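You operate a simulated robot arm through the tools that you are given. There is no shell and no other tool. Be economical: measure what you need, move in short steps, check, and stop when the job is done.

The job below is to be done with a simulated two-armed robot. You get a single attempt, and the scene is never put back.

JOB
Free the van strap, ratchet it back into the green and lay out the yellow strap roll.
Fine: from the van drawer into the yellow frame on the van floor; shut the drawer again. Where these are worked on the way, their far stop is far enough and under half their travel is too little: van drawer.

The check looks at the end state, three seconds after you hand in, the way a careful person would. Anything else that was tipped, shoved, dropped, spilled or broken makes it a failure.

ROBOT AND FRAMES
Two 7-joint arms with two-finger parallel grippers on one trunk, on a base that drives. Base frame: it is fixed to the floor where the robot stands at the start and does not move with it; the origin is under the middle of the robot, x ahead of it, y to its left, z up. Units: mm, rad, N and s.
The left shoulder is at the start at [70, 130, 1258], the right one opposite. Places, roughly: van drawer [900, 0, 700]; vent slider [800, 0, 900]; yellow frame on the van floor [600, 400, 600]. Payload 1.57 kg a hand.
Tool frame (each hand has its own): the origin (TCP) lies between the finger pads and is the grasp point; the fingertips stand 30 mm ahead of it; z points along the fingers, y is the line along which they close. The gripper opens to 80 mm. The fingers are 17 mm wide and 12 mm thick; the gripper's body (40 by 82 mm) begins 80 mm behind the TCP.
Orientation is told as [roll, pitch, yaw] about the base's x, y, z axes, in that order, counted from this pose: with the fingers straight down and closing along the base's y, the tool's x points along the base's -x, its y along +y and its z along -z.

CONTROLS
- The arms move only by the tool arm_command. It takes "left_steps", "right_steps" or both (then of equal length, played together; a hand with none holds still); each is a list of rows, each a list of 2 entries, a list of its own where there are three numbers: the shift along the tool's x, y, z in mm, then the turn, a rotation vector about the tool's x, y, z in rad. In form: [[[dx, dy, dz], [ax, ay, az]], ...]. A call has 1 to 8 rows; each row shifts and turns the commanded pose from where the row before left it, along the tool's axes as they then stand. "left_claw" and "right_claw" are, for a hand that has rows, the finger opening in mm, from 0 to 80, set as the call begins (left out, the last holds). Rows are played at 5 a second. More than 50 mm and 0.15 rad between two rows, or a gripper value outside its range, and nothing of the call is played. Where a pose cannot be reached the arm comes as near as it can. A force on the tool above 40 N (or 10 N above the force at the start of the call, whichever is more), or a blocked arm, ends the call early, and 0.2 s more pass. Each finger travels about 108 mm/s and halts on what it meets, pressing with about 43 N; the grip force reading is that of the motor and also rises with nothing between the fingers. The clock runs only during rows and for 0.2 s after the last one: add rows that do not move to give the fingers time. It gives the time, the measured TCP pose, the force on the tool (base axes), the opening and the grip force at its end, in the units of the frame above (readings bear some noise), with the torque about the TCP (base axes, N m) and any sound that the robot's microphone picked up.
- Cameras (640 x 400 px; columns grow to the right, rows downward): "scene" is now at [139.6, -22.2, 1491.1]; the picture's right is [-0.26, -0.97, 0.00], its down [-0.50, 0.14, -0.85] and it looks along [0.82, -0.22, -0.52] (base axes); focal length 224 px, centre (320, 200). "left" rides on the left gripper at [72, 7, -122] in its tool frame; the picture's right is [-0.09, 1.00, 0.00], its down [-0.84, -0.08, -0.54] and it looks along [-0.54, -0.05, 0.84] (tool axes); focal length 238 px, centre (320, 200). "right" rides on the right gripper at [72, -7, -122] in its tool frame; the picture's right is [0.09, 1.00, 0.00], its down [-0.84, 0.08, -0.54] and it looks along [-0.54, 0.05, 0.84] (tool axes); focal length 238 px, centre (320, 200).
- get_image(camera): a new picture of that camera. The clock stands still meanwhile.
- raise_lower(by): slides the trunk up (or, below 0, down) by that many mm; the arms and the scene camera ride with it, the base frame stays. It gives what a move gives, with no picture.
- steer(legs): drives the robot by 1 to 6 legs, each [ahead, left, turn to the left] in mm, mm and rad, along the robot's own axes; the way and the turn of a leg run together, so that a leg with both is an arc; at most 1500 mm and 3.142 rad a leg. The arms and the cameras ride along, it lands a little off, and it stops where it bumps. It gives what a move gives.
- pan_tilt(pan, tilt): turns the head with the scene camera to pan (to the left, within 1.501 rad either way) and tilt (down, from -0.506 to 1.204), counted from straight ahead of the robot. It gives what a move gives.
- pixel_to_xyz(camera, pixels): there is no depth. For up to 12 entries [column, row, z] of the newest picture of that camera ("zoom" is the newest enlarged one), the place [x, y] in the base frame at which the ray of that pixel passes the height z, good to about 2 mm. The clock stands still meanwhile.
- zoom(camera, box): a new picture of the part [left, top, right, bottom] of that camera's present view, enlarged. The clock stands still meanwhile.
- finish_job(): hands the job in; it is judged then, once.

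Keep the steps short. Do not move on a guess: measure, check each grasp and each placing, and mend mistakes. In all there are 80 turns and 62 pictures (those below and enlarged ones count). Leave the grippers open and the arms clear of the work at the hand-in unless told otherwise, and finish with a single line.

The tools are called after ">>>" as name(argument=value, ...) on one line, values as JSON. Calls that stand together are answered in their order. arm_command: Moves the arms, as the interface text tells. Its arguments: {"type":"object","properties":{"left_steps":{"type":"array"},"left_claw":{"type":"number"},"right_steps":{"type":"array"},"right_claw":{"type":"number"}},"required":[]} The other tools are called the same way: raise_lower (by) slides the trunk up or down; steer (legs) drives the base; pan_tilt (pan, tilt) turns the head that bears the scene camera; get_image (camera) takes a picture; pixel_to_xyz (camera, pixels) gives the place at which the rays of pixels pass given heights; zoom (camera, box) takes an enlarged picture of a part of a camera's view; finish_job () hands the job in.

At the start:

```text
clock: 0.0
left_tool_pos: [356.2, 91.7, 1289.9]
left_orientation: [-0.003, 0.001, 0.0]
left_wrist_force: [0.8, 1.0, -0.4]
left_ft_torque: [0.02, 0.0, 0.04]
left_finger_gap: 80.2
left_gripper_force: 0.0
right_tool_pos: [287.0, -160.3, 1359.0]
right_orientation: [0.004, -0.005, -0.002]
right_wrist_force: [0.6, 0.3, 1.0]
right_ft_torque: [0.03, -0.01, -0.01]
right_finger_gap: 80.3
right_gripper_force: 0.0
trunk travel left (down, up): [-895.0, 45.0]
robot x, y, heading: [-0.3, -3.2, -0.001]
head pan, tilt: [-0.262, 0.55]
```

scene: 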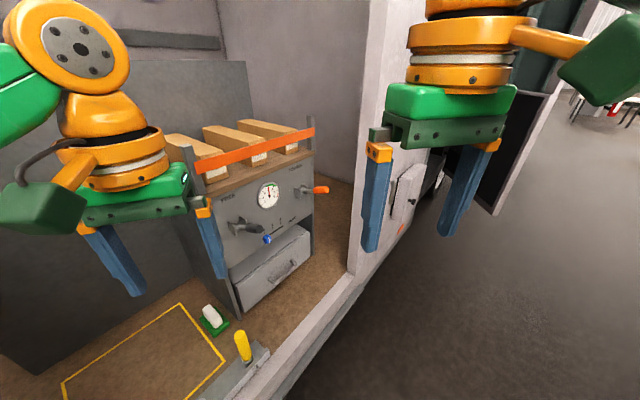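
right: 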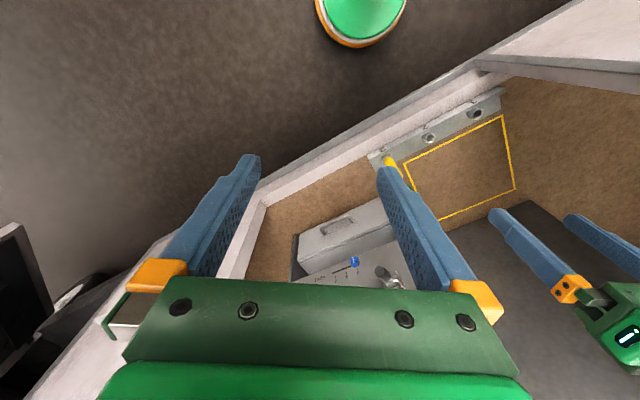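
left: 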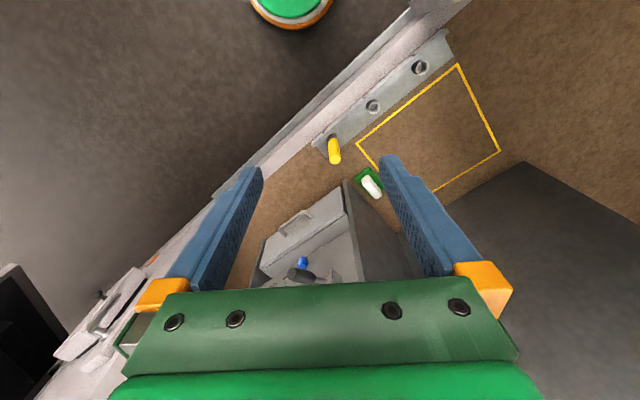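

I see a van bay with a cabinet: gauge, levers, blue slider, drawer, and an orange strap. First I zoom in on the cabinet front for detail.

>>> zoom(camera="scene", box=[160, 110, 340, 310])

>>> zoom(camera="scene", box=[220, 170, 340, 250])

```text
2.00 times, centred on (250, 210) of scene
```

zoom: 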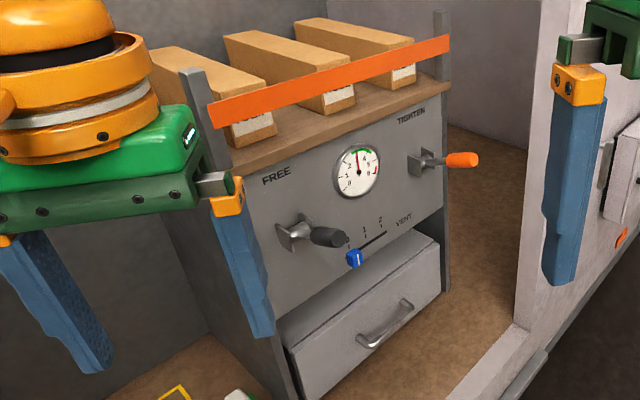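

```text
5.00 times, centred on (280, 210) of scene
```

zoom: 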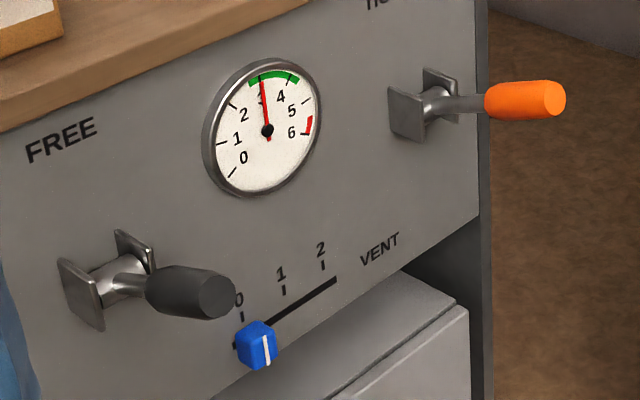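

I measure the cabinet footprint, frame corners, and panel features at several heights.

>>> get_image(camera="scene")

>>> pixel_to_xyz(camera="scene", pixels=[[239, 313, 600], [313, 255, 600], [180, 304, 600], [223, 360, 600], [63, 385, 600], [210, 330, 600], [245, 360, 600], [268, 195, 900], [268, 195, 1000], [268, 238, 900], [310, 190, 1000], [236, 228, 900]])

>>> pixel_to_xyz(camera="left", pixels=[[357, 143, 600], [459, 64, 600], [499, 151, 600], [335, 150, 650], [335, 150, 600], [373, 106, 600], [420, 67, 600], [368, 183, 600], [303, 262, 900], [295, 220, 700], [270, 270, 900], [345, 182, 800]])

```text
56 pictures are left
```

scene: 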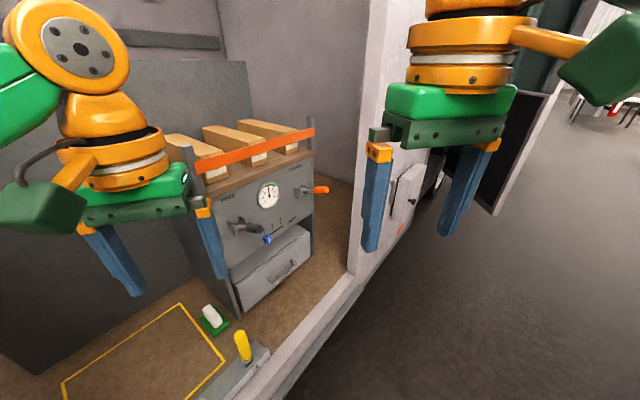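

```text
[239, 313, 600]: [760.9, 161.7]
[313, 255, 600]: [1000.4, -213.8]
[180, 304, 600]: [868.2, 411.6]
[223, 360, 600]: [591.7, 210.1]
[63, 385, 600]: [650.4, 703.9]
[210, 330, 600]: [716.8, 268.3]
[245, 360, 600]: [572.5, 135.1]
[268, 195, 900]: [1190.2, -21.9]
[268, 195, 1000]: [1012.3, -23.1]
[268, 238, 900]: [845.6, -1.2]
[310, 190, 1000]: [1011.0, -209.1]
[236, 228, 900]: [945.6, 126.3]
```

```text
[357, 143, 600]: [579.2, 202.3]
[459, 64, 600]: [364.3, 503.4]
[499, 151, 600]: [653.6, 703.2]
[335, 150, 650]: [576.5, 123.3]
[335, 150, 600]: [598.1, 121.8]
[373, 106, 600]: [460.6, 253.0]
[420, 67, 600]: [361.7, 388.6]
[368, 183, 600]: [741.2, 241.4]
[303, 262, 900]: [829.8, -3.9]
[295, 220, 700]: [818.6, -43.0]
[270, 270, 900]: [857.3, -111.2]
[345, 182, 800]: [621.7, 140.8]
```

Measuring the sill's outer edge and the right door post, so that I know how close the base may come.

>>> pixel_to_xyz(camera="left", pixels=[[215, 195, 600], [400, 20, 600], [245, 180, 600], [300, 143, 600], [320, 145, 600], [440, 40, 600], [115, 290, 600], [230, 290, 600], [290, 10, 0], [290, 10, 300]])

>>> pixel_to_xyz(camera="scene", pixels=[[350, 272, 600], [270, 400, 600], [300, 340, 600], [290, 370, 500], [270, 345, 600], [375, 275, 600], [210, 320, 600], [243, 335, 650], [243, 335, 700], [225, 335, 600]])

>>> pan_tilt(pan=0.0, tilt=1.0)

>>> get_image(camera="scene")

```text
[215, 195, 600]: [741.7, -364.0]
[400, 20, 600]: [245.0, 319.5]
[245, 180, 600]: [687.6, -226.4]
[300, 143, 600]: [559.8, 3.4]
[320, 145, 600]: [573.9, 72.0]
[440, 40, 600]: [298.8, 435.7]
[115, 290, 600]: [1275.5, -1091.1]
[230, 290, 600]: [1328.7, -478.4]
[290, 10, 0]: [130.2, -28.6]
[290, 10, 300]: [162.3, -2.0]
```

```text
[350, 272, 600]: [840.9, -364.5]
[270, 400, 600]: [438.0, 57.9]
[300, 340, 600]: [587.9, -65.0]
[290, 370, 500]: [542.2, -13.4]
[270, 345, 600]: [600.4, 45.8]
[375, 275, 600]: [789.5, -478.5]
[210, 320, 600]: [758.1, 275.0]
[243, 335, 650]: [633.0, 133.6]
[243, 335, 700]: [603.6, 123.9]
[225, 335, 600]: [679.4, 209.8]
```

```text
clock: 0.9
left_tool_pos: [355.7, 92.8, 1288.0]
left_orientation: [0.001, 0.001, 0.001]
left_wrist_force: [-0.4, 0.2, -0.6]
left_ft_torque: [-0.03, 0.0, -0.01]
left_finger_gap: 79.9
left_gripper_force: 0.0
right_tool_pos: [286.4, -160.1, 1359.9]
right_orientation: [0.002, -0.003, -0.001]
right_wrist_force: [0.2, -0.1, -0.5]
right_ft_torque: [0.04, 0.0, -0.01]
right_finger_gap: 79.9
right_gripper_force: 0.0
trunk travel left (down, up): [-895.0, 45.0]
robot x, y, heading: [-0.1, -0.2, 0.0]
head pan, tilt: [0.0, 1.0]
```

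```text
55 pictures are left
```

scene: 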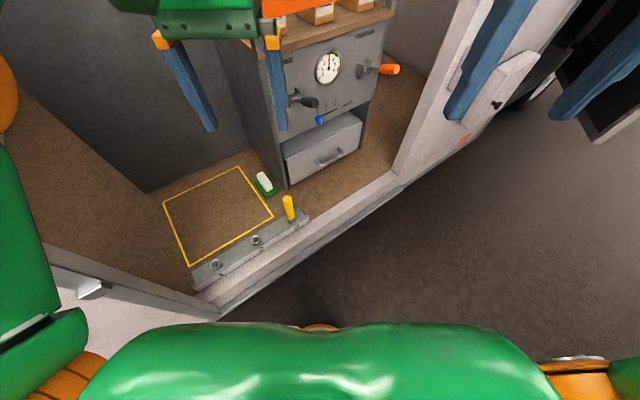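

The base rim peeks out at (320,326). I measure it, plus the left door post, before driving.

>>> pixel_to_xyz(camera="scene", pixels=[[322, 325, 0], [322, 325, 200], [322, 325, 400], [215, 318, 600], [215, 318, 0], [200, 290, 600], [395, 178, 600], [285, 240, 300]])

>>> pixel_to_xyz(camera="left", pixels=[[290, 30, 0], [290, 30, 200], [290, 30, 400], [333, 10, 0], [333, 10, 200], [250, 3, 200]])

>>> zoom(camera="scene", box=[220, 10, 420, 210])

```text
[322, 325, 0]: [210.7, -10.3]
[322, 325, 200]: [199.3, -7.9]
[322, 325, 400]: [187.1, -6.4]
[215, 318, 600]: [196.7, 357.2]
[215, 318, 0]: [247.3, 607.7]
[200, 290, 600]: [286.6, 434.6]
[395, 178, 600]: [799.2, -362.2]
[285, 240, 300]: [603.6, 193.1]
```

```text
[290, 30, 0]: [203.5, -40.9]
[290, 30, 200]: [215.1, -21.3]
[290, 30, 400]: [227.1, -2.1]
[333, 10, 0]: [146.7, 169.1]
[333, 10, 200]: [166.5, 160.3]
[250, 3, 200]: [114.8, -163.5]
```

```text
2.00 times, centred on (320, 110) of scene
```

zoom: 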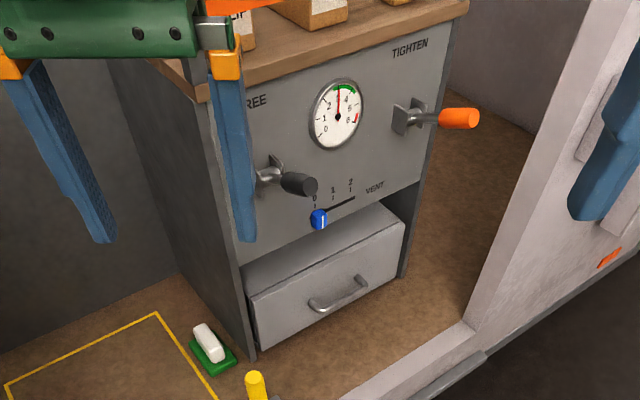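

Base radius is about 210; the sill's outer face is about 386 away along the van normal (0.81, 0.587). I turn 0.627 left to face the cabinet, slide right 500 and move ahead 80.

>>> steer(legs=[[0, 0, 0.627], [0, -500, 0], [80, 0, 0]])

>>> pan_tilt(pan=0.0, tilt=0.75)

>>> get_image(camera="scene")

```text
clock: 6.2
left_tool_pos: [583.4, -81.9, 1292.8]
left_orientation: [-0.002, -0.007, 0.628]
left_wrist_force: [-1.1, -0.7, 0.5]
left_ft_torque: [0.07, -0.05, -0.02]
left_finger_gap: 79.9
left_gripper_force: 0.2
right_tool_pos: [675.3, -327.5, 1361.8]
right_orientation: [0.002, -0.013, 0.625]
right_wrist_force: [-0.8, 0.1, 0.4]
right_ft_torque: [0.03, -0.05, -0.01]
right_finger_gap: 80.2
right_gripper_force: 0.1
trunk travel left (down, up): [-895.0, 45.0]
robot x, y, heading: [355.3, -355.5, 0.628]
head pan, tilt: [0.0, 1.0]
```

```text
clock: 7.0
left_tool_pos: [592.7, -77.0, 1290.1]
left_orientation: [-0.002, 0.001, 0.628]
left_wrist_force: [0.1, -0.1, -0.5]
left_ft_torque: [0.02, 0.01, 0.02]
left_finger_gap: 80.0
left_gripper_force: 0.1
right_tool_pos: [684.3, -322.1, 1360.4]
right_orientation: [0.002, -0.006, 0.626]
right_wrist_force: [0.3, 0.5, 0.3]
right_ft_torque: [-0.01, -0.01, 0.03]
right_finger_gap: 80.0
right_gripper_force: 0.1
trunk travel left (down, up): [-895.0, 45.0]
robot x, y, heading: [362.1, -363.2, 0.628]
head pan, tilt: [0.0, 0.75]
```

```text
53 pictures are left
```

scene: 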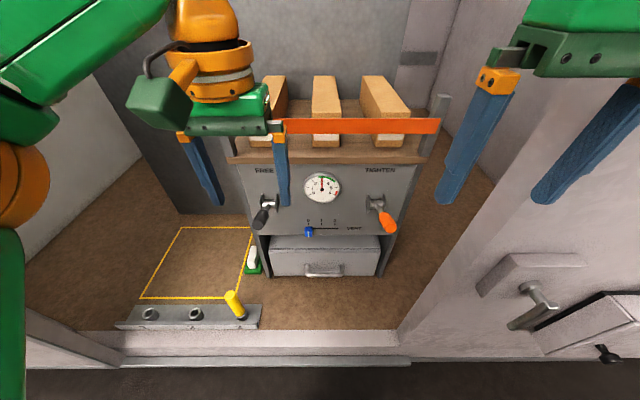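

Head-on view now. I measure cabinet base corners, lever plates and tips, drawer handle at two heights each so I can intersect with the panel plane.

>>> pixel_to_xyz(camera="scene", pixels=[[262, 277, 600], [383, 277, 600], [268, 203, 900], [268, 203, 1000], [378, 203, 900], [378, 203, 1000], [323, 188, 1000], [310, 232, 900], [323, 268, 700], [323, 268, 750], [261, 219, 900], [388, 222, 900]])

>>> zoom(camera="scene", box=[230, 140, 430, 300])

>>> get_image(camera="left")

>>> get_image(camera="right")

```text
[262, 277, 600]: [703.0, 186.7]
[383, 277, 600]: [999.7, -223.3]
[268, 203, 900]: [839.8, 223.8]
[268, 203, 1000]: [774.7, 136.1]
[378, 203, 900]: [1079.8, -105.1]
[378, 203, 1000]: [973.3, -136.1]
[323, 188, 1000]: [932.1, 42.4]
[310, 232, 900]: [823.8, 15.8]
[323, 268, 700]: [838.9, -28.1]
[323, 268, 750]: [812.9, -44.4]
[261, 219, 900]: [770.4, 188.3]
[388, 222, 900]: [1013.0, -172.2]
```

```text
2.50 times, centred on (330, 220) of scene
```

zoom: 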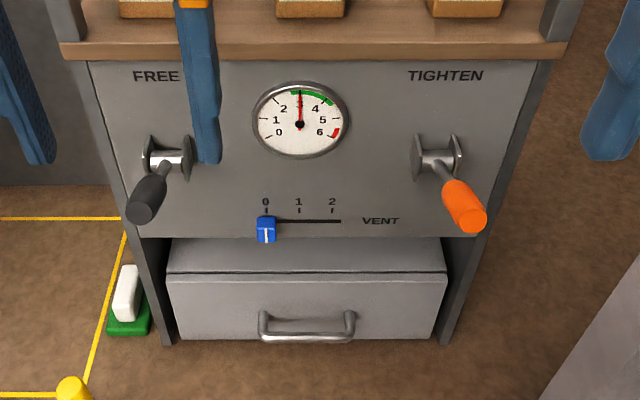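

```text
51 pictures are left
```

left: 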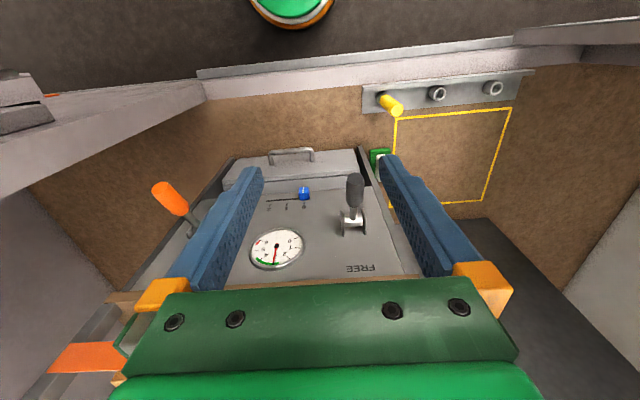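

```text
50 pictures are left
```

right: 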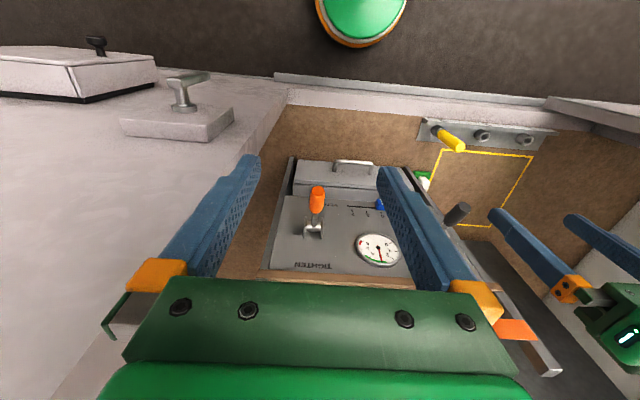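

I triangulate the lever grips, pivots and drawer handle using the wrist cameras' rays too.

>>> pixel_to_xyz(camera="left", pixels=[[355, 183, 900], [355, 183, 800], [352, 218, 900], [352, 218, 1000], [275, 248, 1000], [275, 248, 900], [304, 192, 900], [304, 192, 800], [292, 152, 700], [292, 152, 750]])

>>> pixel_to_xyz(camera="right", pixels=[[318, 192, 900], [318, 192, 800], [313, 228, 900], [313, 228, 1000], [377, 248, 1000], [377, 248, 900], [353, 164, 700], [353, 164, 750], [318, 192, 950]])

>>> pixel_to_xyz(camera="scene", pixels=[[259, 224, 900], [259, 224, 800], [392, 228, 900], [392, 228, 800], [297, 201, 1000], [324, 189, 950], [310, 232, 850], [324, 276, 700], [324, 276, 750], [324, 276, 650], [268, 203, 950], [378, 203, 950]])

```text
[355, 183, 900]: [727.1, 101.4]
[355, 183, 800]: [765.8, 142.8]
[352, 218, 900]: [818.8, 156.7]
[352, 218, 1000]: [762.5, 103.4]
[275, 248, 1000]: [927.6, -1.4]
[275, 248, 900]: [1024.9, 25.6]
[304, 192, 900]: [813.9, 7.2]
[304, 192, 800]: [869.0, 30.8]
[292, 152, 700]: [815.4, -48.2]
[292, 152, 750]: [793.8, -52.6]
```

```text
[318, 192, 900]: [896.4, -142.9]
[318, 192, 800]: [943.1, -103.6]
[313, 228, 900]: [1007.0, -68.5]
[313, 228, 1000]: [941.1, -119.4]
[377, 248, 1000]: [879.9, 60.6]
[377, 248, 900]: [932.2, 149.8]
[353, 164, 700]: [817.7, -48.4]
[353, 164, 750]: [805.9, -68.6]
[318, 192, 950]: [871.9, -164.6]
```

```text
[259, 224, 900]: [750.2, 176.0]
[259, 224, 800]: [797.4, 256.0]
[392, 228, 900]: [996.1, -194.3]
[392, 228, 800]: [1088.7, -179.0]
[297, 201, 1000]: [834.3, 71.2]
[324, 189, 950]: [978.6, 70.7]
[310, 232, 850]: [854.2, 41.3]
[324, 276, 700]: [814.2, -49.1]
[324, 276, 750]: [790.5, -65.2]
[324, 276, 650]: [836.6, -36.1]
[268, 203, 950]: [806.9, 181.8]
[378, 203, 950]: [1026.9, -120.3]
```

Rough triangulation puts lever pivots near z≈1090 and tips s≈520 (van-normal coordinate). To sharpen, I lower the trunk by 150 for a vertical baseline and look again.

>>> raise_lower(by=-150)

>>> get_image(camera="scene")

>>> zoom(camera="scene", box=[220, 100, 440, 260])

```text
clock: 8.7
left_tool_pos: [593.8, -77.1, 1139.0]
left_orientation: [-0.003, 0.001, 0.629]
left_wrist_force: [-0.2, 0.5, -0.1]
left_ft_torque: [0.01, 0.0, 0.01]
left_finger_gap: 79.9
left_gripper_force: 0.1
right_tool_pos: [685.8, -321.6, 1210.0]
right_orientation: [0.0, -0.002, 0.626]
right_wrist_force: [0.1, 0.7, 0.0]
right_ft_torque: [0.02, 0.04, -0.03]
right_finger_gap: 80.3
right_gripper_force: 0.1
trunk travel left (down, up): [-745.0, 195.0]
robot x, y, heading: [360.8, -365.3, 0.629]
head pan, tilt: [0.0, 0.75]
```

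```text
49 pictures are left
```

scene: 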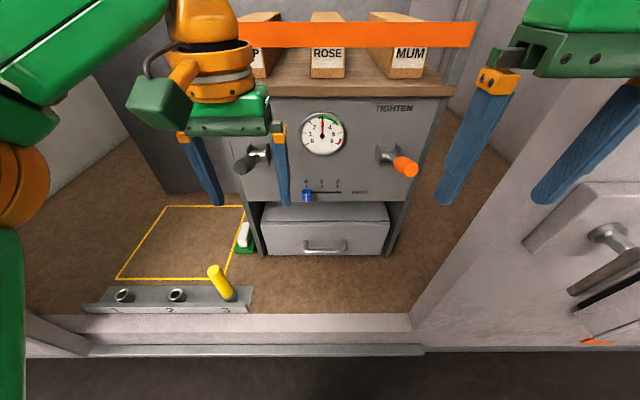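

```text
2.50 times, centred on (330, 180) of scene
```

zoom: 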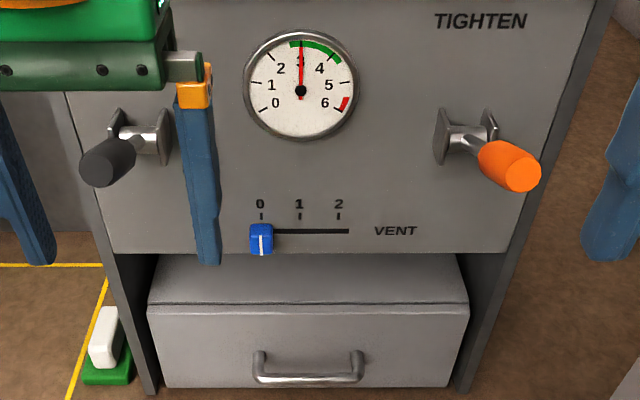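

Lever ends at about s=555, z=1115; pivots s=668, z=1066; FREE t≈-368, TIGHTEN t≈-660. Now I turn the left hand so its fingers point horizontally forward and close vertically (two calls of rotation only).

>>> arm_command(left_steps=[[[0, 0, 0], [-0.0806, -0.0806, 0.0806]], [[0, 0, 0], [-0.0806, -0.0806, 0.0806]], [[0, 0, 0], [-0.0806, -0.0806, 0.0806]], [[0, 0, 0], [-0.0806, -0.0806, 0.0806]], [[0, 0, 0], [-0.0806, -0.0806, 0.0806]], [[0, 0, 0], [-0.0806, -0.0806, 0.0806]], [[0, 0, 0], [-0.0806, -0.0806, 0.0806]], [[0, 0, 0], [-0.0806, -0.0806, 0.0806]]])

>>> arm_command(left_steps=[[[0, 0, 0], [-0.0806, -0.0806, 0.0806]], [[0, 0, 0], [-0.0806, -0.0806, 0.0806]], [[0, 0, 0], [-0.0806, -0.0806, 0.0806]], [[0, 0, 0], [-0.0806, -0.0806, 0.0806]], [[0, 0, 0], [-0.0806, -0.0806, 0.0806]], [[0, 0, 0], [-0.0806, -0.0806, 0.0806]], [[0, 0, 0], [-0.0806, -0.0806, 0.0806]], [[0, 0, 0], [0, 0, 0]]])

>>> get_image(camera="left")

>>> get_image(camera="scene")

```text
clock: 10.5
left_tool_pos: [592.6, -76.6, 1138.9]
left_orientation: [0.847, -0.341, -0.219]
left_wrist_force: [0.5, -1.6, 0.1]
left_ft_torque: [0.0, 0.0, 0.0]
left_finger_gap: 80.0
left_gripper_force: 0.1
right_tool_pos: [684.9, -321.1, 1208.2]
right_orientation: [0.003, -0.004, 0.625]
right_wrist_force: [0.1, 1.1, 0.1]
right_ft_torque: [-0.01, -0.01, 0.0]
right_finger_gap: 80.2
right_gripper_force: 0.1
trunk travel left (down, up): [-745.0, 195.0]
robot x, y, heading: [363.0, -360.1, 0.62]
head pan, tilt: [0.0, 0.75]
```

```text
clock: 12.3
left_tool_pos: [638.7, -91.1, 1157.2]
left_orientation: [1.571, 0.0, -0.941]
left_wrist_force: [0.2, -0.3, 0.5]
left_ft_torque: [0.01, 0.0, 0.0]
left_finger_gap: 80.3
left_gripper_force: 0.0
left hand out of reach, approached as far as the arm can: row 5, 6, 7
right_tool_pos: [685.7, -322.6, 1209.9]
right_orientation: [0.0, -0.002, 0.625]
right_wrist_force: [0.3, 0.3, -0.4]
right_ft_torque: [0.01, 0.01, 0.01]
right_finger_gap: 79.9
right_gripper_force: 0.1
trunk travel left (down, up): [-745.0, 195.0]
robot x, y, heading: [356.7, -361.7, 0.629]
head pan, tilt: [0.0, 0.75]
```

```text
47 pictures are left
```

left: 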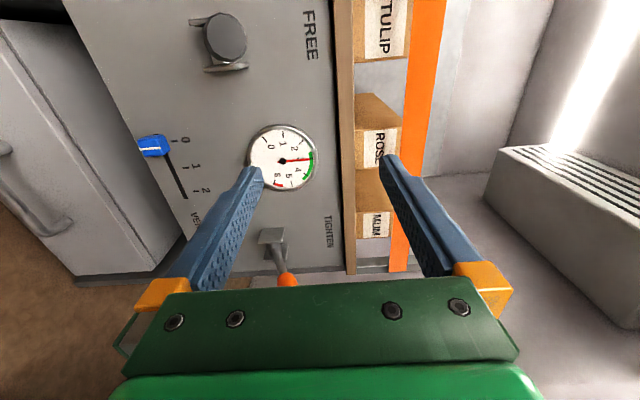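

```text
46 pictures are left
```

scene: 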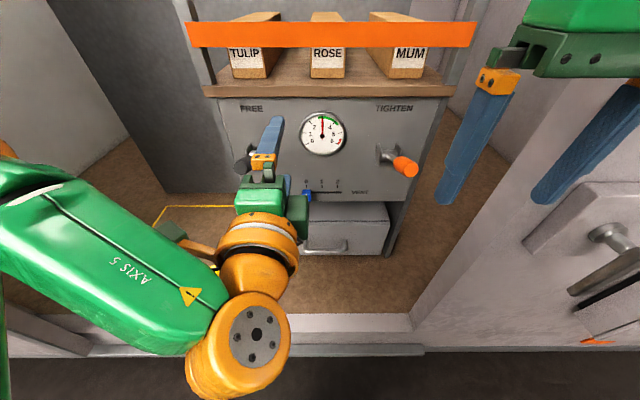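

Hand horizontal; the left camera shows the FREE grip end at (225,40). I compute it at t≈-366, z≈1093, s≈555. Small aligning move first to learn the commanded pose.

>>> arm_command(left_steps=[[[20, -20, 25], [0, 0, 0]], [[20, -20, 25], [0, 0, 0]], [[0, 0, 0], [0, 0, 0]]])

```text
clock: 13.1
left_tool_pos: [657.3, -30.9, 1116.6]
left_orientation: [1.571, 0.002, -0.94]
left_wrist_force: [0.6, 0.0, 0.4]
left_ft_torque: [0.01, 0.01, 0.01]
left_finger_gap: 80.0
left_gripper_force: 0.1
right_tool_pos: [684.6, -323.2, 1209.9]
right_orientation: [0.003, -0.003, 0.624]
right_wrist_force: [0.3, 0.3, 0.6]
right_ft_torque: [0.05, -0.01, -0.03]
right_finger_gap: 80.0
right_gripper_force: 0.1
trunk travel left (down, up): [-745.0, 195.0]
robot x, y, heading: [360.8, -358.6, 0.622]
head pan, tilt: [0.0, 0.75]
```

Now at s=514, t=-411, z=1117. I align with the lever: +44 left, -30 down, then check by camera.

>>> arm_command(left_steps=[[[22, -15, -5], [0, 0, 0]], [[22, -15, -5], [0, 0, 0]], [[0, 0, 0], [0, 0, 0]]])

>>> get_image(camera="left")

```text
clock: 13.9
left_tool_pos: [642.6, 4.5, 1084.7]
left_orientation: [1.569, 0.001, -0.943]
left_wrist_force: [-0.2, 0.1, -0.5]
left_ft_torque: [0.0, -0.02, 0.04]
left_finger_gap: 79.9
left_gripper_force: 0.1
left hand out of reach, approached as far as the arm can: row 1, 2
right_tool_pos: [685.1, -322.1, 1210.3]
right_orientation: [0.002, -0.004, 0.625]
right_wrist_force: [-0.5, -0.4, 0.1]
right_ft_torque: [0.0, 0.0, 0.01]
right_finger_gap: 80.0
right_gripper_force: 0.1
trunk travel left (down, up): [-745.0, 195.0]
robot x, y, heading: [355.9, -361.7, 0.627]
head pan, tilt: [0.0, 0.75]
```

```text
45 pictures are left
```

left: 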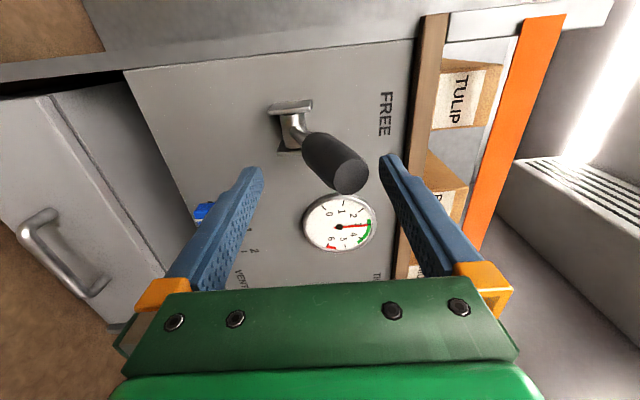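

The lever lies between the open fingers, tip at about s=530, z=1104. I go forward 42 and up 6 so it's caged.

>>> arm_command(left_steps=[[[2, 3, 21], [0, 0, 0]], [[2, 3, 21], [0, 0, 0]], [[0, 0, 0], [0, 0, 0]]])

>>> get_image(camera="left")

```text
clock: 14.7
left_tool_pos: [673.9, 33.8, 1091.5]
left_orientation: [1.569, -0.001, -0.943]
left_wrist_force: [-0.4, -0.4, -0.2]
left_ft_torque: [-0.02, 0.0, 0.03]
left_finger_gap: 80.0
left_gripper_force: 0.0
right_tool_pos: [685.0, -321.7, 1209.9]
right_orientation: [0.003, -0.003, 0.625]
right_wrist_force: [-0.6, 0.5, 0.6]
right_ft_torque: [0.0, -0.02, -0.01]
right_finger_gap: 79.9
right_gripper_force: 0.1
trunk travel left (down, up): [-745.0, 195.0]
robot x, y, heading: [362.7, -360.1, 0.628]
head pan, tilt: [0.0, 0.75]
```

```text
44 pictures are left
```

left: 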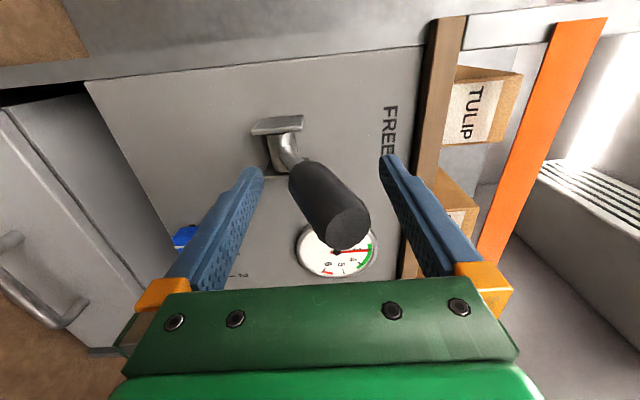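

Caged. I press down 45 mm slowly and read force and sound.

>>> arm_command(left_steps=[[[0, -10, 0], [0, 0, 0]], [[0, -10, 0], [0, 0, 0]], [[0, -10, 0], [0, 0, 0]], [[0, -10, 0], [0, 0, 0]], [[0, -10, 0], [0, 0, 0]], [[0, 0, 0], [0, 0, 0]]], left_claw=50)

>>> get_image(camera="left")

```text
clock: 16.1
left_tool_pos: [672.9, 31.7, 1042.8]
left_orientation: [1.572, -0.003, -0.942]
left_wrist_force: [-2.2, -0.7, 5.5]
left_ft_torque: [0.0, -0.04, -0.03]
left_finger_gap: 54.7
left_gripper_force: 2.9
right_tool_pos: [682.9, -322.5, 1210.3]
right_orientation: [0.001, -0.005, 0.625]
right_wrist_force: [0.5, 0.0, -0.3]
right_ft_torque: [0.04, -0.03, -0.02]
right_finger_gap: 79.6
right_gripper_force: 0.1
trunk travel left (down, up): [-745.0, 195.0]
robot x, y, heading: [359.4, -363.5, 0.625]
head pan, tilt: [0.0, 0.75]
```

```text
43 pictures are left
```

left: 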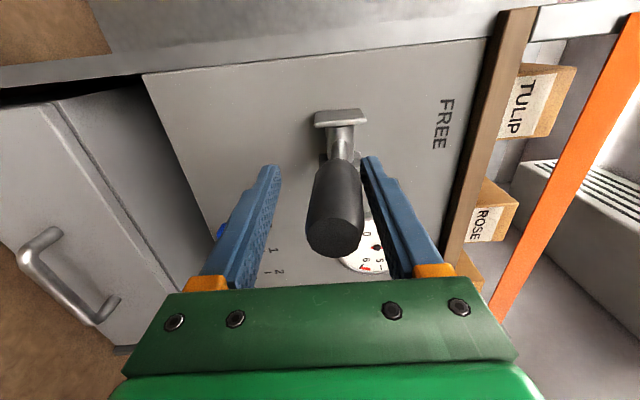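

The lever follows with about 5 N. I continue along its arc, pitching the hand with it.

>>> arm_command(left_steps=[[[0, -10, 0], [0.11, 0, 0]], [[0, -10, 0], [0.11, 0, 0]], [[0, -10, 0], [0.11, 0, 0]], [[0, -10, 0], [0.11, 0, 0]], [[0, 0, 0], [0, 0, 0]]])

>>> get_image(camera="left")

```text
clock: 17.0
left_tool_pos: [665.5, 25.7, 1024.6]
left_orientation: [1.253, -0.005, -0.941]
left_wrist_force: [-5.7, -2.6, 25.8]
left_ft_torque: [0.71, -0.95, 0.05]
left_finger_gap: 70.6
left_gripper_force: 11.1
right_tool_pos: [676.4, -330.3, 1213.2]
right_orientation: [0.005, -0.011, 0.626]
right_wrist_force: [0.2, 0.2, 0.1]
right_ft_torque: [0.01, 0.01, 0.01]
right_finger_gap: 79.9
right_gripper_force: 0.1
trunk travel left (down, up): [-745.0, 195.0]
robot x, y, heading: [359.7, -361.0, 0.631]
head pan, tilt: [0.0, 0.75]
stopped in row 4 (left hand): the force on the tool passed its limit at 49 N (the readings are from after the stop); the commanded pose is now the measured one
```

```text
42 pictures are left
```

left: 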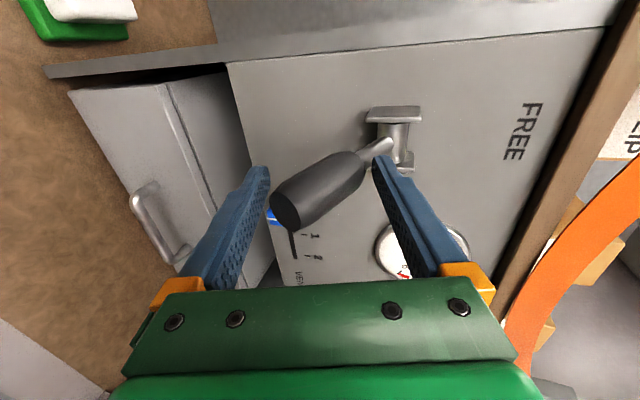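

The orange strap now sags: freed. I check the gauge with the scene camera.

>>> zoom(camera="scene", box=[180, 0, 480, 200])

```text
2.00 times, centred on (330, 100) of scene
```

zoom: 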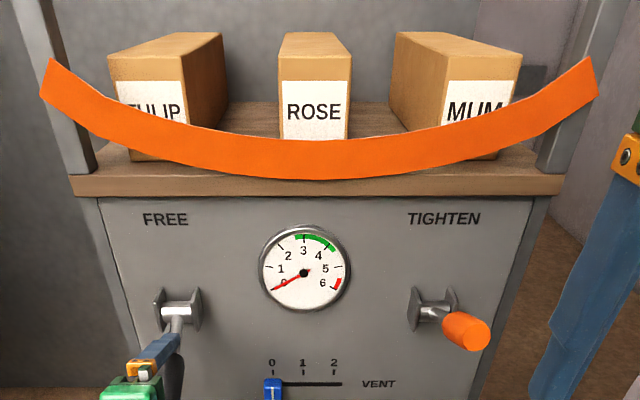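

Needle at 0, strap slack. I return the FREE lever to its rest the same way, lifting with the lower finger.

>>> arm_command(left_steps=[[[0, 8, 0], [-0.106, 0, 0]], [[0, 8, 0], [-0.106, 0, 0]], [[0, 8, 0], [-0.106, 0, 0]], [[0, 12, 0], [0, 0, 0]], [[0, 12, 0], [0, 0, 0]], [[0, 12, 0], [0, 0, 0]], [[0, 10, 0], [0, 0, 0]], [[0, 0, 0], [0, 0, 0]]], left_claw=50)

>>> get_image(camera="left")

```text
clock: 18.8
left_tool_pos: [675.9, 35.6, 1086.0]
left_orientation: [1.552, -0.004, -0.941]
left_wrist_force: [0.3, -0.2, 1.0]
left_ft_torque: [-0.03, 0.03, -0.02]
left_finger_gap: 50.5
left_gripper_force: 0.2
right_tool_pos: [685.5, -322.1, 1210.5]
right_orientation: [0.002, -0.003, 0.626]
right_wrist_force: [0.0, 0.5, -0.2]
right_ft_torque: [0.02, -0.03, 0.03]
right_finger_gap: 79.8
right_gripper_force: 0.0
trunk travel left (down, up): [-745.0, 195.0]
robot x, y, heading: [355.0, -358.6, 0.632]
head pan, tilt: [0.0, 0.75]
```

```text
40 pictures are left
```

left: 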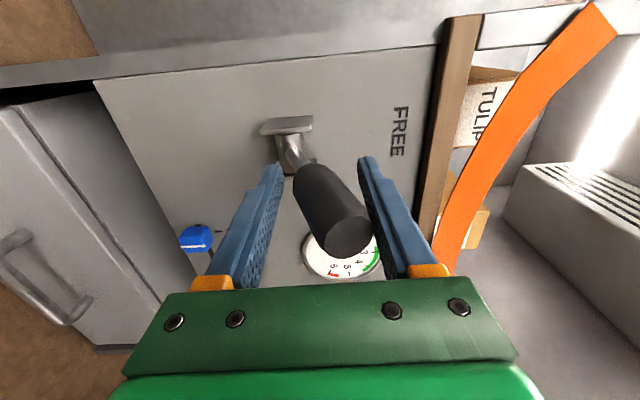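

The FREE lever is back up. I open and back the left hand off, and begin turning the right hand horizontally (mirrored).

>>> arm_command(left_steps=[[[0, 0, -15], [0, 0, 0]], [[0, 0, -15], [0, 0, 0]], [[0, 0, -10], [0, 0, 0]], [[0, 0, 0], [0, 0, 0]], [[0, 0, 0], [0, 0, 0]], [[0, 0, 0], [0, 0, 0]], [[0, 0, 0], [0, 0, 0]], [[0, 0, 0], [0, 0, 0]]], left_claw=80, right_steps=[[[0, 0, 0], [0.0806, -0.0806, -0.0806]], [[0, 0, 0], [0.0806, -0.0806, -0.0806]], [[0, 0, 0], [0.0806, -0.0806, -0.0806]], [[0, 0, 0], [0.0806, -0.0806, -0.0806]], [[0, 0, 0], [0.0806, -0.0806, -0.0806]], [[0, 0, 0], [0.0806, -0.0806, -0.0806]], [[0, 0, 0], [0.0806, -0.0806, -0.0806]], [[0, 0, 0], [0.0806, -0.0806, -0.0806]]])

>>> pan_tilt(pan=-0.3, tilt=0.75)

>>> get_image(camera="scene")

```text
clock: 20.6
left_tool_pos: [644.8, 10.9, 1086.4]
left_orientation: [1.55, -0.004, -0.94]
left_wrist_force: [0.1, 0.8, 0.2]
left_ft_torque: [0.01, -0.01, 0.03]
left_finger_gap: 80.1
left_gripper_force: 0.1
right_tool_pos: [684.4, -322.2, 1210.5]
right_orientation: [-0.85, -0.343, 1.474]
right_wrist_force: [0.3, 0.0, -0.7]
right_ft_torque: [0.0, 0.02, -0.05]
right_finger_gap: 80.0
right_gripper_force: 0.2
trunk travel left (down, up): [-745.0, 195.0]
robot x, y, heading: [360.1, -359.6, 0.625]
head pan, tilt: [0.0, 0.75]
```

```text
clock: 21.4
left_tool_pos: [645.1, 12.0, 1085.9]
left_orientation: [1.55, -0.004, -0.942]
left_wrist_force: [-0.7, -0.4, -0.7]
left_ft_torque: [0.02, 0.0, 0.03]
left_finger_gap: 79.9
left_gripper_force: 0.1
right_tool_pos: [685.1, -321.9, 1209.5]
right_orientation: [-0.845, -0.343, 1.472]
right_wrist_force: [0.4, 0.4, -1.1]
right_ft_torque: [-0.01, -0.02, 0.0]
right_finger_gap: 80.2
right_gripper_force: 0.0
trunk travel left (down, up): [-745.0, 195.0]
robot x, y, heading: [360.7, -358.2, 0.628]
head pan, tilt: [-0.3, 0.75]
```

```text
39 pictures are left
```

scene: 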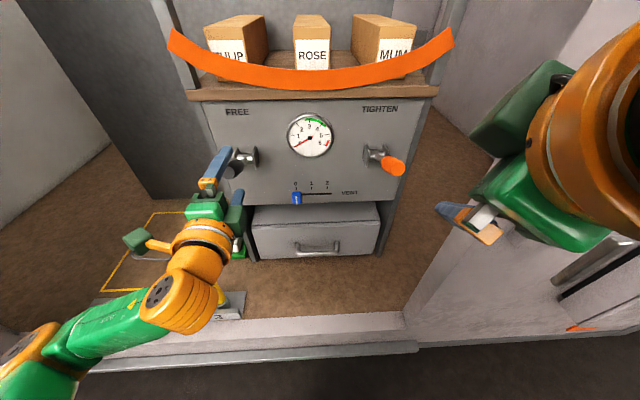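

Continuing the right-hand turn (remaining 7 rows).

>>> arm_command(right_steps=[[[0, 0, 0], [0.0806, -0.0806, -0.0806]], [[0, 0, 0], [0.0806, -0.0806, -0.0806]], [[0, 0, 0], [0.0806, -0.0806, -0.0806]], [[0, 0, 0], [0.0806, -0.0806, -0.0806]], [[0, 0, 0], [0.0806, -0.0806, -0.0806]], [[0, 0, 0], [0.0806, -0.0806, -0.0806]], [[0, 0, 0], [0.0806, -0.0806, -0.0806]], [[0, 0, 0], [0, 0, 0]]])

>>> get_image(camera="right")

```text
clock: 23.2
left_tool_pos: [644.8, 11.3, 1086.7]
left_orientation: [1.549, -0.004, -0.941]
left_wrist_force: [0.0, 0.2, -0.4]
left_ft_torque: [0.0, -0.02, -0.01]
left_finger_gap: 80.0
left_gripper_force: 0.0
right_tool_pos: [676.7, -301.8, 1277.5]
right_orientation: [-1.576, -0.001, 2.195]
right_wrist_force: [0.2, 0.4, 0.1]
right_ft_torque: [0.0, 0.0, -0.01]
right_finger_gap: 80.2
right_gripper_force: 0.1
right hand out of reach, approached as far as the arm can: row 5, 6, 7
trunk travel left (down, up): [-745.0, 195.0]
robot x, y, heading: [360.0, -359.3, 0.628]
head pan, tilt: [-0.3, 0.75]
```

```text
38 pictures are left
```

right: 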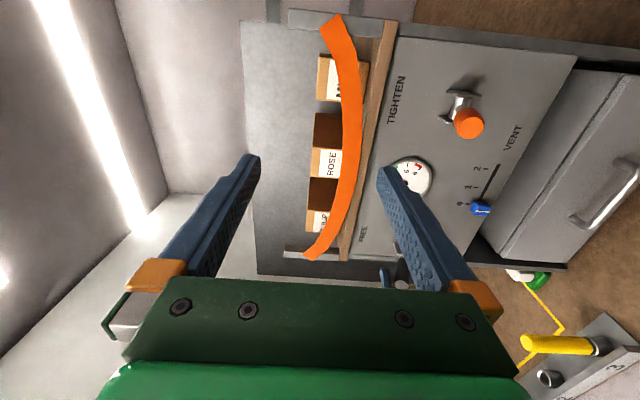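

Right TCP at s=370, t=-642, z=1277; the TIGHTEN grip end computes to t≈-655, z≈1103, s≈530. I move right hand down 184 and forward 135.

>>> arm_command(right_steps=[[[2, 31, 22], [0, 0, 0]], [[2, 31, 22], [0, 0, 0]], [[2, 31, 22], [0, 0, 0]], [[2, 31, 22], [0, 0, 0]], [[2, 31, 22], [0, 0, 0]], [[2, 31, 22], [0, 0, 0]], [[0, 0, 0], [0, 0, 0]]])

>>> get_image(camera="right")

```text
clock: 24.8
left_tool_pos: [637.6, 13.2, 1086.6]
left_orientation: [1.553, -0.007, -0.938]
left_wrist_force: [-1.1, 0.4, 0.5]
left_ft_torque: [-0.01, 0.02, 0.0]
left_finger_gap: 80.0
left_gripper_force: 0.0
right_tool_pos: [795.3, -197.9, 1151.4]
right_orientation: [-1.58, 0.003, 2.2]
right_wrist_force: [-10.1, 2.0, 3.4]
right_ft_torque: [0.04, 0.47, -0.11]
right_finger_gap: 76.8
right_gripper_force: 0.1
right hand out of reach, approached as far as the arm can: row 1, 2, 3, 4
trunk travel left (down, up): [-745.0, 195.0]
robot x, y, heading: [361.3, -358.7, 0.629]
head pan, tilt: [-0.3, 0.75]
```

```text
37 pictures are left
```

right: 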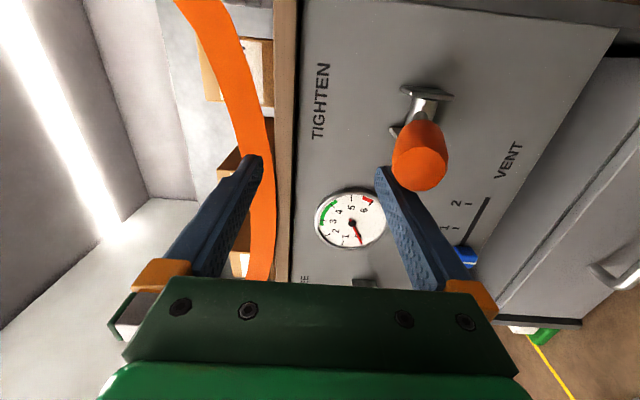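

The lower finger touches the grip end (10 N). I back off 30, then shift right 28 and down 58.

>>> arm_command(right_steps=[[[0, 0, -20], [0, 0, 0]], [[0, 0, -20], [0, 0, 0]], [[14, 29, 0], [0, 0, 0]], [[14, 29, 0], [0, 0, 0]], [[0, 0, 0], [0, 0, 0]]])

>>> get_image(camera="right")

```text
clock: 26.0
left_tool_pos: [651.8, 7.3, 1086.0]
left_orientation: [1.547, 0.004, -0.943]
left_wrist_force: [-0.5, 0.0, -0.7]
left_ft_torque: [0.02, -0.03, 0.05]
left_finger_gap: 79.8
left_gripper_force: 0.1
right_tool_pos: [814.5, -218.8, 1097.0]
right_orientation: [-1.572, -0.006, 2.19]
right_wrist_force: [1.1, -1.0, -0.7]
right_ft_torque: [0.04, 0.0, 0.07]
right_finger_gap: 80.1
right_gripper_force: 0.1
right hand out of reach, approached as far as the arm can: row 1, 2, 3, 4
trunk travel left (down, up): [-745.0, 195.0]
robot x, y, heading: [358.3, -361.7, 0.617]
head pan, tilt: [-0.3, 0.75]
```

```text
36 pictures are left
```

right: 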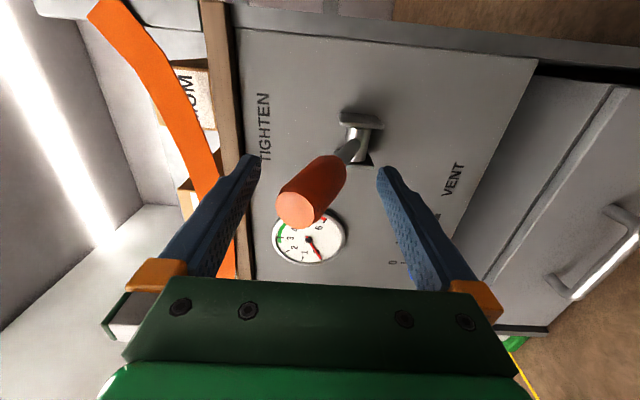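

Lever caged by right hand. Forward 32, then a first stroke down.

>>> arm_command(right_steps=[[[0, 2, 16], [0, 0, 0]], [[0, 2, 16], [0, 0, 0]], [[0, 10, 0], [0, 0, 0]], [[0, 10, 0], [0, 0, 0]], [[0, 10, 0], [0, 0, 0]], [[0, 10, 0], [0, 0, 0]], [[0, 10, 0], [0, 0, 0]], [[0, 0, 0], [0, 0, 0]]], right_claw=55)

>>> zoom(camera="scene", box=[200, 60, 440, 210])

```text
clock: 27.8
left_tool_pos: [642.9, 11.1, 1087.0]
left_orientation: [1.551, -0.003, -0.939]
left_wrist_force: [0.4, 0.5, 0.0]
left_ft_torque: [0.02, 0.02, 0.0]
left_finger_gap: 80.3
left_gripper_force: 0.1
right_tool_pos: [831.7, -194.7, 1046.7]
right_orientation: [-1.577, -0.002, 2.198]
right_wrist_force: [-0.7, -1.1, 4.5]
right_ft_torque: [0.0, -0.02, 0.01]
right_finger_gap: 58.9
right_gripper_force: 2.0
trunk travel left (down, up): [-745.0, 195.0]
robot x, y, heading: [360.2, -356.2, 0.622]
head pan, tilt: [-0.3, 0.75]
```

```text
2.67 times, centred on (320, 135) of scene
```

zoom: 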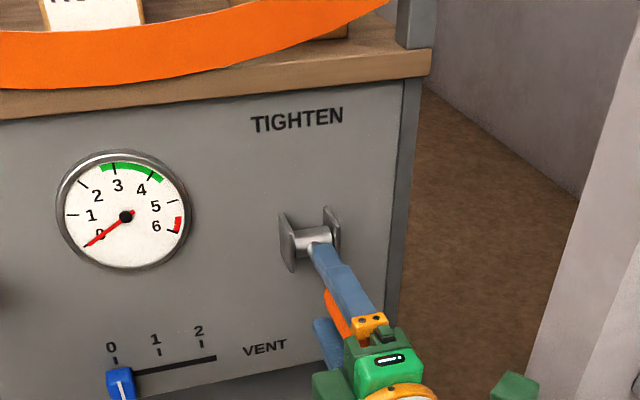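

Gauge still near 0; stroke continues downward with pitch.

>>> arm_command(right_steps=[[[0, 10, 0], [-0.11, 0, 0]], [[0, 10, 0], [-0.11, 0, 0]], [[0, 8, 0], [-0.11, 0, 0]], [[0, 0, 0], [0, 0, 0]]])

>>> zoom(camera="scene", box=[200, 60, 440, 210])

```text
clock: 28.8
left_tool_pos: [639.5, 9.2, 1089.5]
left_orientation: [1.554, -0.004, -0.939]
left_wrist_force: [-0.8, -0.6, -0.1]
left_ft_torque: [0.0, 0.0, -0.01]
left_finger_gap: 79.9
left_gripper_force: 0.0
right_tool_pos: [826.7, -199.4, 1022.2]
right_orientation: [-1.254, -0.001, 2.195]
right_wrist_force: [1.8, -1.6, 23.6]
right_ft_torque: [0.52, -0.79, -0.15]
right_finger_gap: 74.4
right_gripper_force: 11.0
trunk travel left (down, up): [-745.0, 195.0]
robot x, y, heading: [360.3, -361.7, 0.623]
head pan, tilt: [-0.3, 0.75]
```

```text
2.67 times, centred on (320, 135) of scene
```

zoom: 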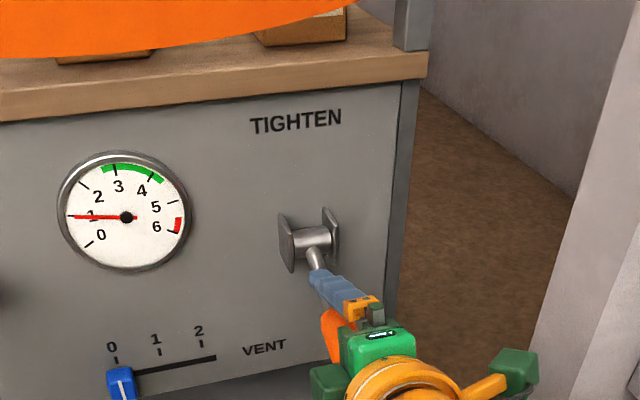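

One stroke gives +1. I return the lever up, then make the second stroke.

>>> arm_command(right_steps=[[[0, -8, 0], [0.11, 0, 0]], [[0, -10, 0], [0.11, 0, 0]], [[0, -10, 0], [0.11, 0, 0]], [[0, -13, 0], [0, 0, 0]], [[0, -13, 0], [0, 0, 0]], [[0, -13, 0], [0, 0, 0]], [[0, -12, 0], [0, 0, 0]], [[0, 0, 0], [0, 0, 0]]])

>>> arm_command(right_steps=[[[0, 14, 0], [0, 0, 0]], [[0, 13, 0], [0, 0, 0]], [[0, 13, 0], [0, 0, 0]], [[0, 10, 0], [0, 0, 0]], [[0, 10, 0], [-0.11, 0, 0]], [[0, 10, 0], [-0.11, 0, 0]], [[0, 8, 0], [-0.11, 0, 0]], [[0, 0, 0], [0, 0, 0]]])

>>> zoom(camera="scene", box=[200, 60, 440, 210])

```text
clock: 30.6
left_tool_pos: [643.7, 11.6, 1085.9]
left_orientation: [1.55, -0.003, -0.939]
left_wrist_force: [0.2, 0.4, 0.2]
left_ft_torque: [0.0, 0.0, 0.0]
left_finger_gap: 79.9
left_gripper_force: 0.0
right_tool_pos: [836.5, -191.7, 1096.0]
right_orientation: [-1.574, -0.001, 2.197]
right_wrist_force: [-0.1, 1.5, -0.6]
right_ft_torque: [0.0, 0.01, 0.0]
right_finger_gap: 55.4
right_gripper_force: 0.0
trunk travel left (down, up): [-745.0, 195.0]
robot x, y, heading: [361.3, -359.1, 0.621]
head pan, tilt: [-0.3, 0.75]
```

```text
clock: 32.4
left_tool_pos: [638.0, 8.3, 1088.1]
left_orientation: [1.554, -0.005, -0.942]
left_wrist_force: [0.0, 0.5, 0.0]
left_ft_torque: [0.04, 0.03, 0.01]
left_finger_gap: 79.8
left_gripper_force: 0.1
right_tool_pos: [829.3, -196.7, 1023.6]
right_orientation: [-1.256, -0.001, 2.197]
right_wrist_force: [0.8, -2.6, 23.7]
right_ft_torque: [0.51, -0.81, -0.21]
right_finger_gap: 74.7
right_gripper_force: 11.0
trunk travel left (down, up): [-745.0, 195.0]
robot x, y, heading: [357.4, -362.3, 0.626]
head pan, tilt: [-0.3, 0.75]
```

```text
2.67 times, centred on (320, 135) of scene
```

zoom: 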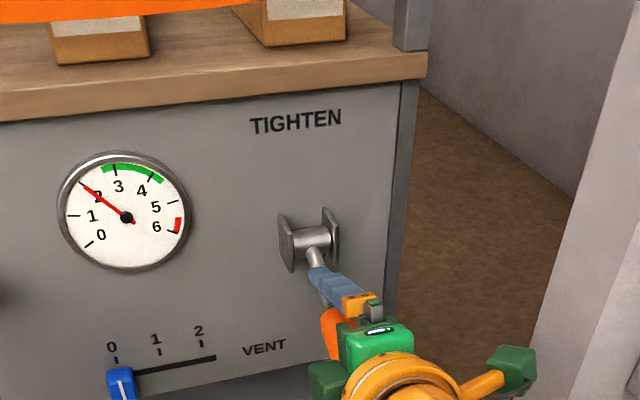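

Gauge at 2. Third stroke.

>>> arm_command(right_steps=[[[0, -8, 0], [0.11, 0, 0]], [[0, -10, 0], [0.11, 0, 0]], [[0, -10, 0], [0.11, 0, 0]], [[0, -13, 0], [0, 0, 0]], [[0, -13, 0], [0, 0, 0]], [[0, -13, 0], [0, 0, 0]], [[0, -12, 0], [0, 0, 0]], [[0, 0, 0], [0, 0, 0]]])

>>> arm_command(right_steps=[[[0, 14, 0], [0, 0, 0]], [[0, 13, 0], [0, 0, 0]], [[0, 13, 0], [0, 0, 0]], [[0, 10, 0], [0, 0, 0]], [[0, 10, 0], [-0.11, 0, 0]], [[0, 10, 0], [-0.11, 0, 0]], [[0, 8, 0], [-0.11, 0, 0]], [[0, 0, 0], [0, 0, 0]]])

>>> arm_command(right_steps=[[[0, -8, 0], [0.11, 0, 0]], [[0, -10, 0], [0.11, 0, 0]], [[0, -10, 0], [0.11, 0, 0]], [[0, -13, 0], [0, 0, 0]], [[0, -13, 0], [0, 0, 0]], [[0, -13, 0], [0, 0, 0]], [[0, -12, 0], [0, 0, 0]], [[0, 0, 0], [0, 0, 0]]])

>>> zoom(camera="scene", box=[200, 60, 440, 210])

```text
clock: 34.2
left_tool_pos: [644.6, 12.3, 1087.7]
left_orientation: [1.547, -0.004, -0.941]
left_wrist_force: [-0.2, 0.3, -0.6]
left_ft_torque: [0.02, -0.06, 0.01]
left_finger_gap: 79.8
left_gripper_force: 0.1
right_tool_pos: [838.6, -190.6, 1096.1]
right_orientation: [-1.575, 0.0, 2.197]
right_wrist_force: [-0.7, -0.5, -0.1]
right_ft_torque: [-0.02, 0.01, 0.0]
right_finger_gap: 55.5
right_gripper_force: 0.5
trunk travel left (down, up): [-745.0, 195.0]
robot x, y, heading: [360.6, -362.3, 0.627]
head pan, tilt: [-0.3, 0.75]
```

```text
clock: 36.0
left_tool_pos: [638.0, 9.0, 1089.7]
left_orientation: [1.557, -0.007, -0.94]
left_wrist_force: [-0.1, 0.4, -0.1]
left_ft_torque: [-0.01, -0.02, -0.01]
left_finger_gap: 80.2
left_gripper_force: 0.1
right_tool_pos: [829.8, -195.6, 1024.6]
right_orientation: [-1.255, -0.002, 2.196]
right_wrist_force: [1.1, -2.2, 25.1]
right_ft_torque: [0.57, -0.87, -0.18]
right_finger_gap: 76.5
right_gripper_force: 12.0
trunk travel left (down, up): [-745.0, 195.0]
robot x, y, heading: [359.6, -363.7, 0.628]
head pan, tilt: [-0.3, 0.75]
```

```text
clock: 37.8
left_tool_pos: [644.8, 11.9, 1086.4]
left_orientation: [1.55, -0.005, -0.94]
left_wrist_force: [1.3, -0.6, 0.3]
left_ft_torque: [-0.04, 0.01, -0.01]
left_finger_gap: 80.0
left_gripper_force: 0.0
right_tool_pos: [839.3, -188.7, 1096.9]
right_orientation: [-1.574, -0.003, 2.196]
right_wrist_force: [-1.3, -0.4, -2.0]
right_ft_torque: [-0.04, 0.06, -0.07]
right_finger_gap: 56.9
right_gripper_force: 1.2
trunk travel left (down, up): [-745.0, 195.0]
robot x, y, heading: [359.7, -357.7, 0.623]
head pan, tilt: [-0.3, 0.75]
```

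```text
2.67 times, centred on (320, 135) of scene
```

zoom: 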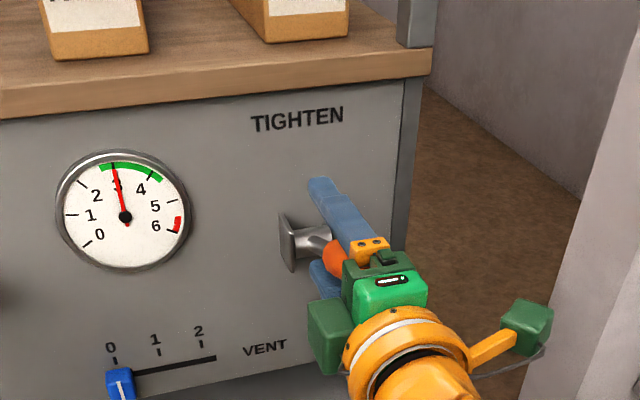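

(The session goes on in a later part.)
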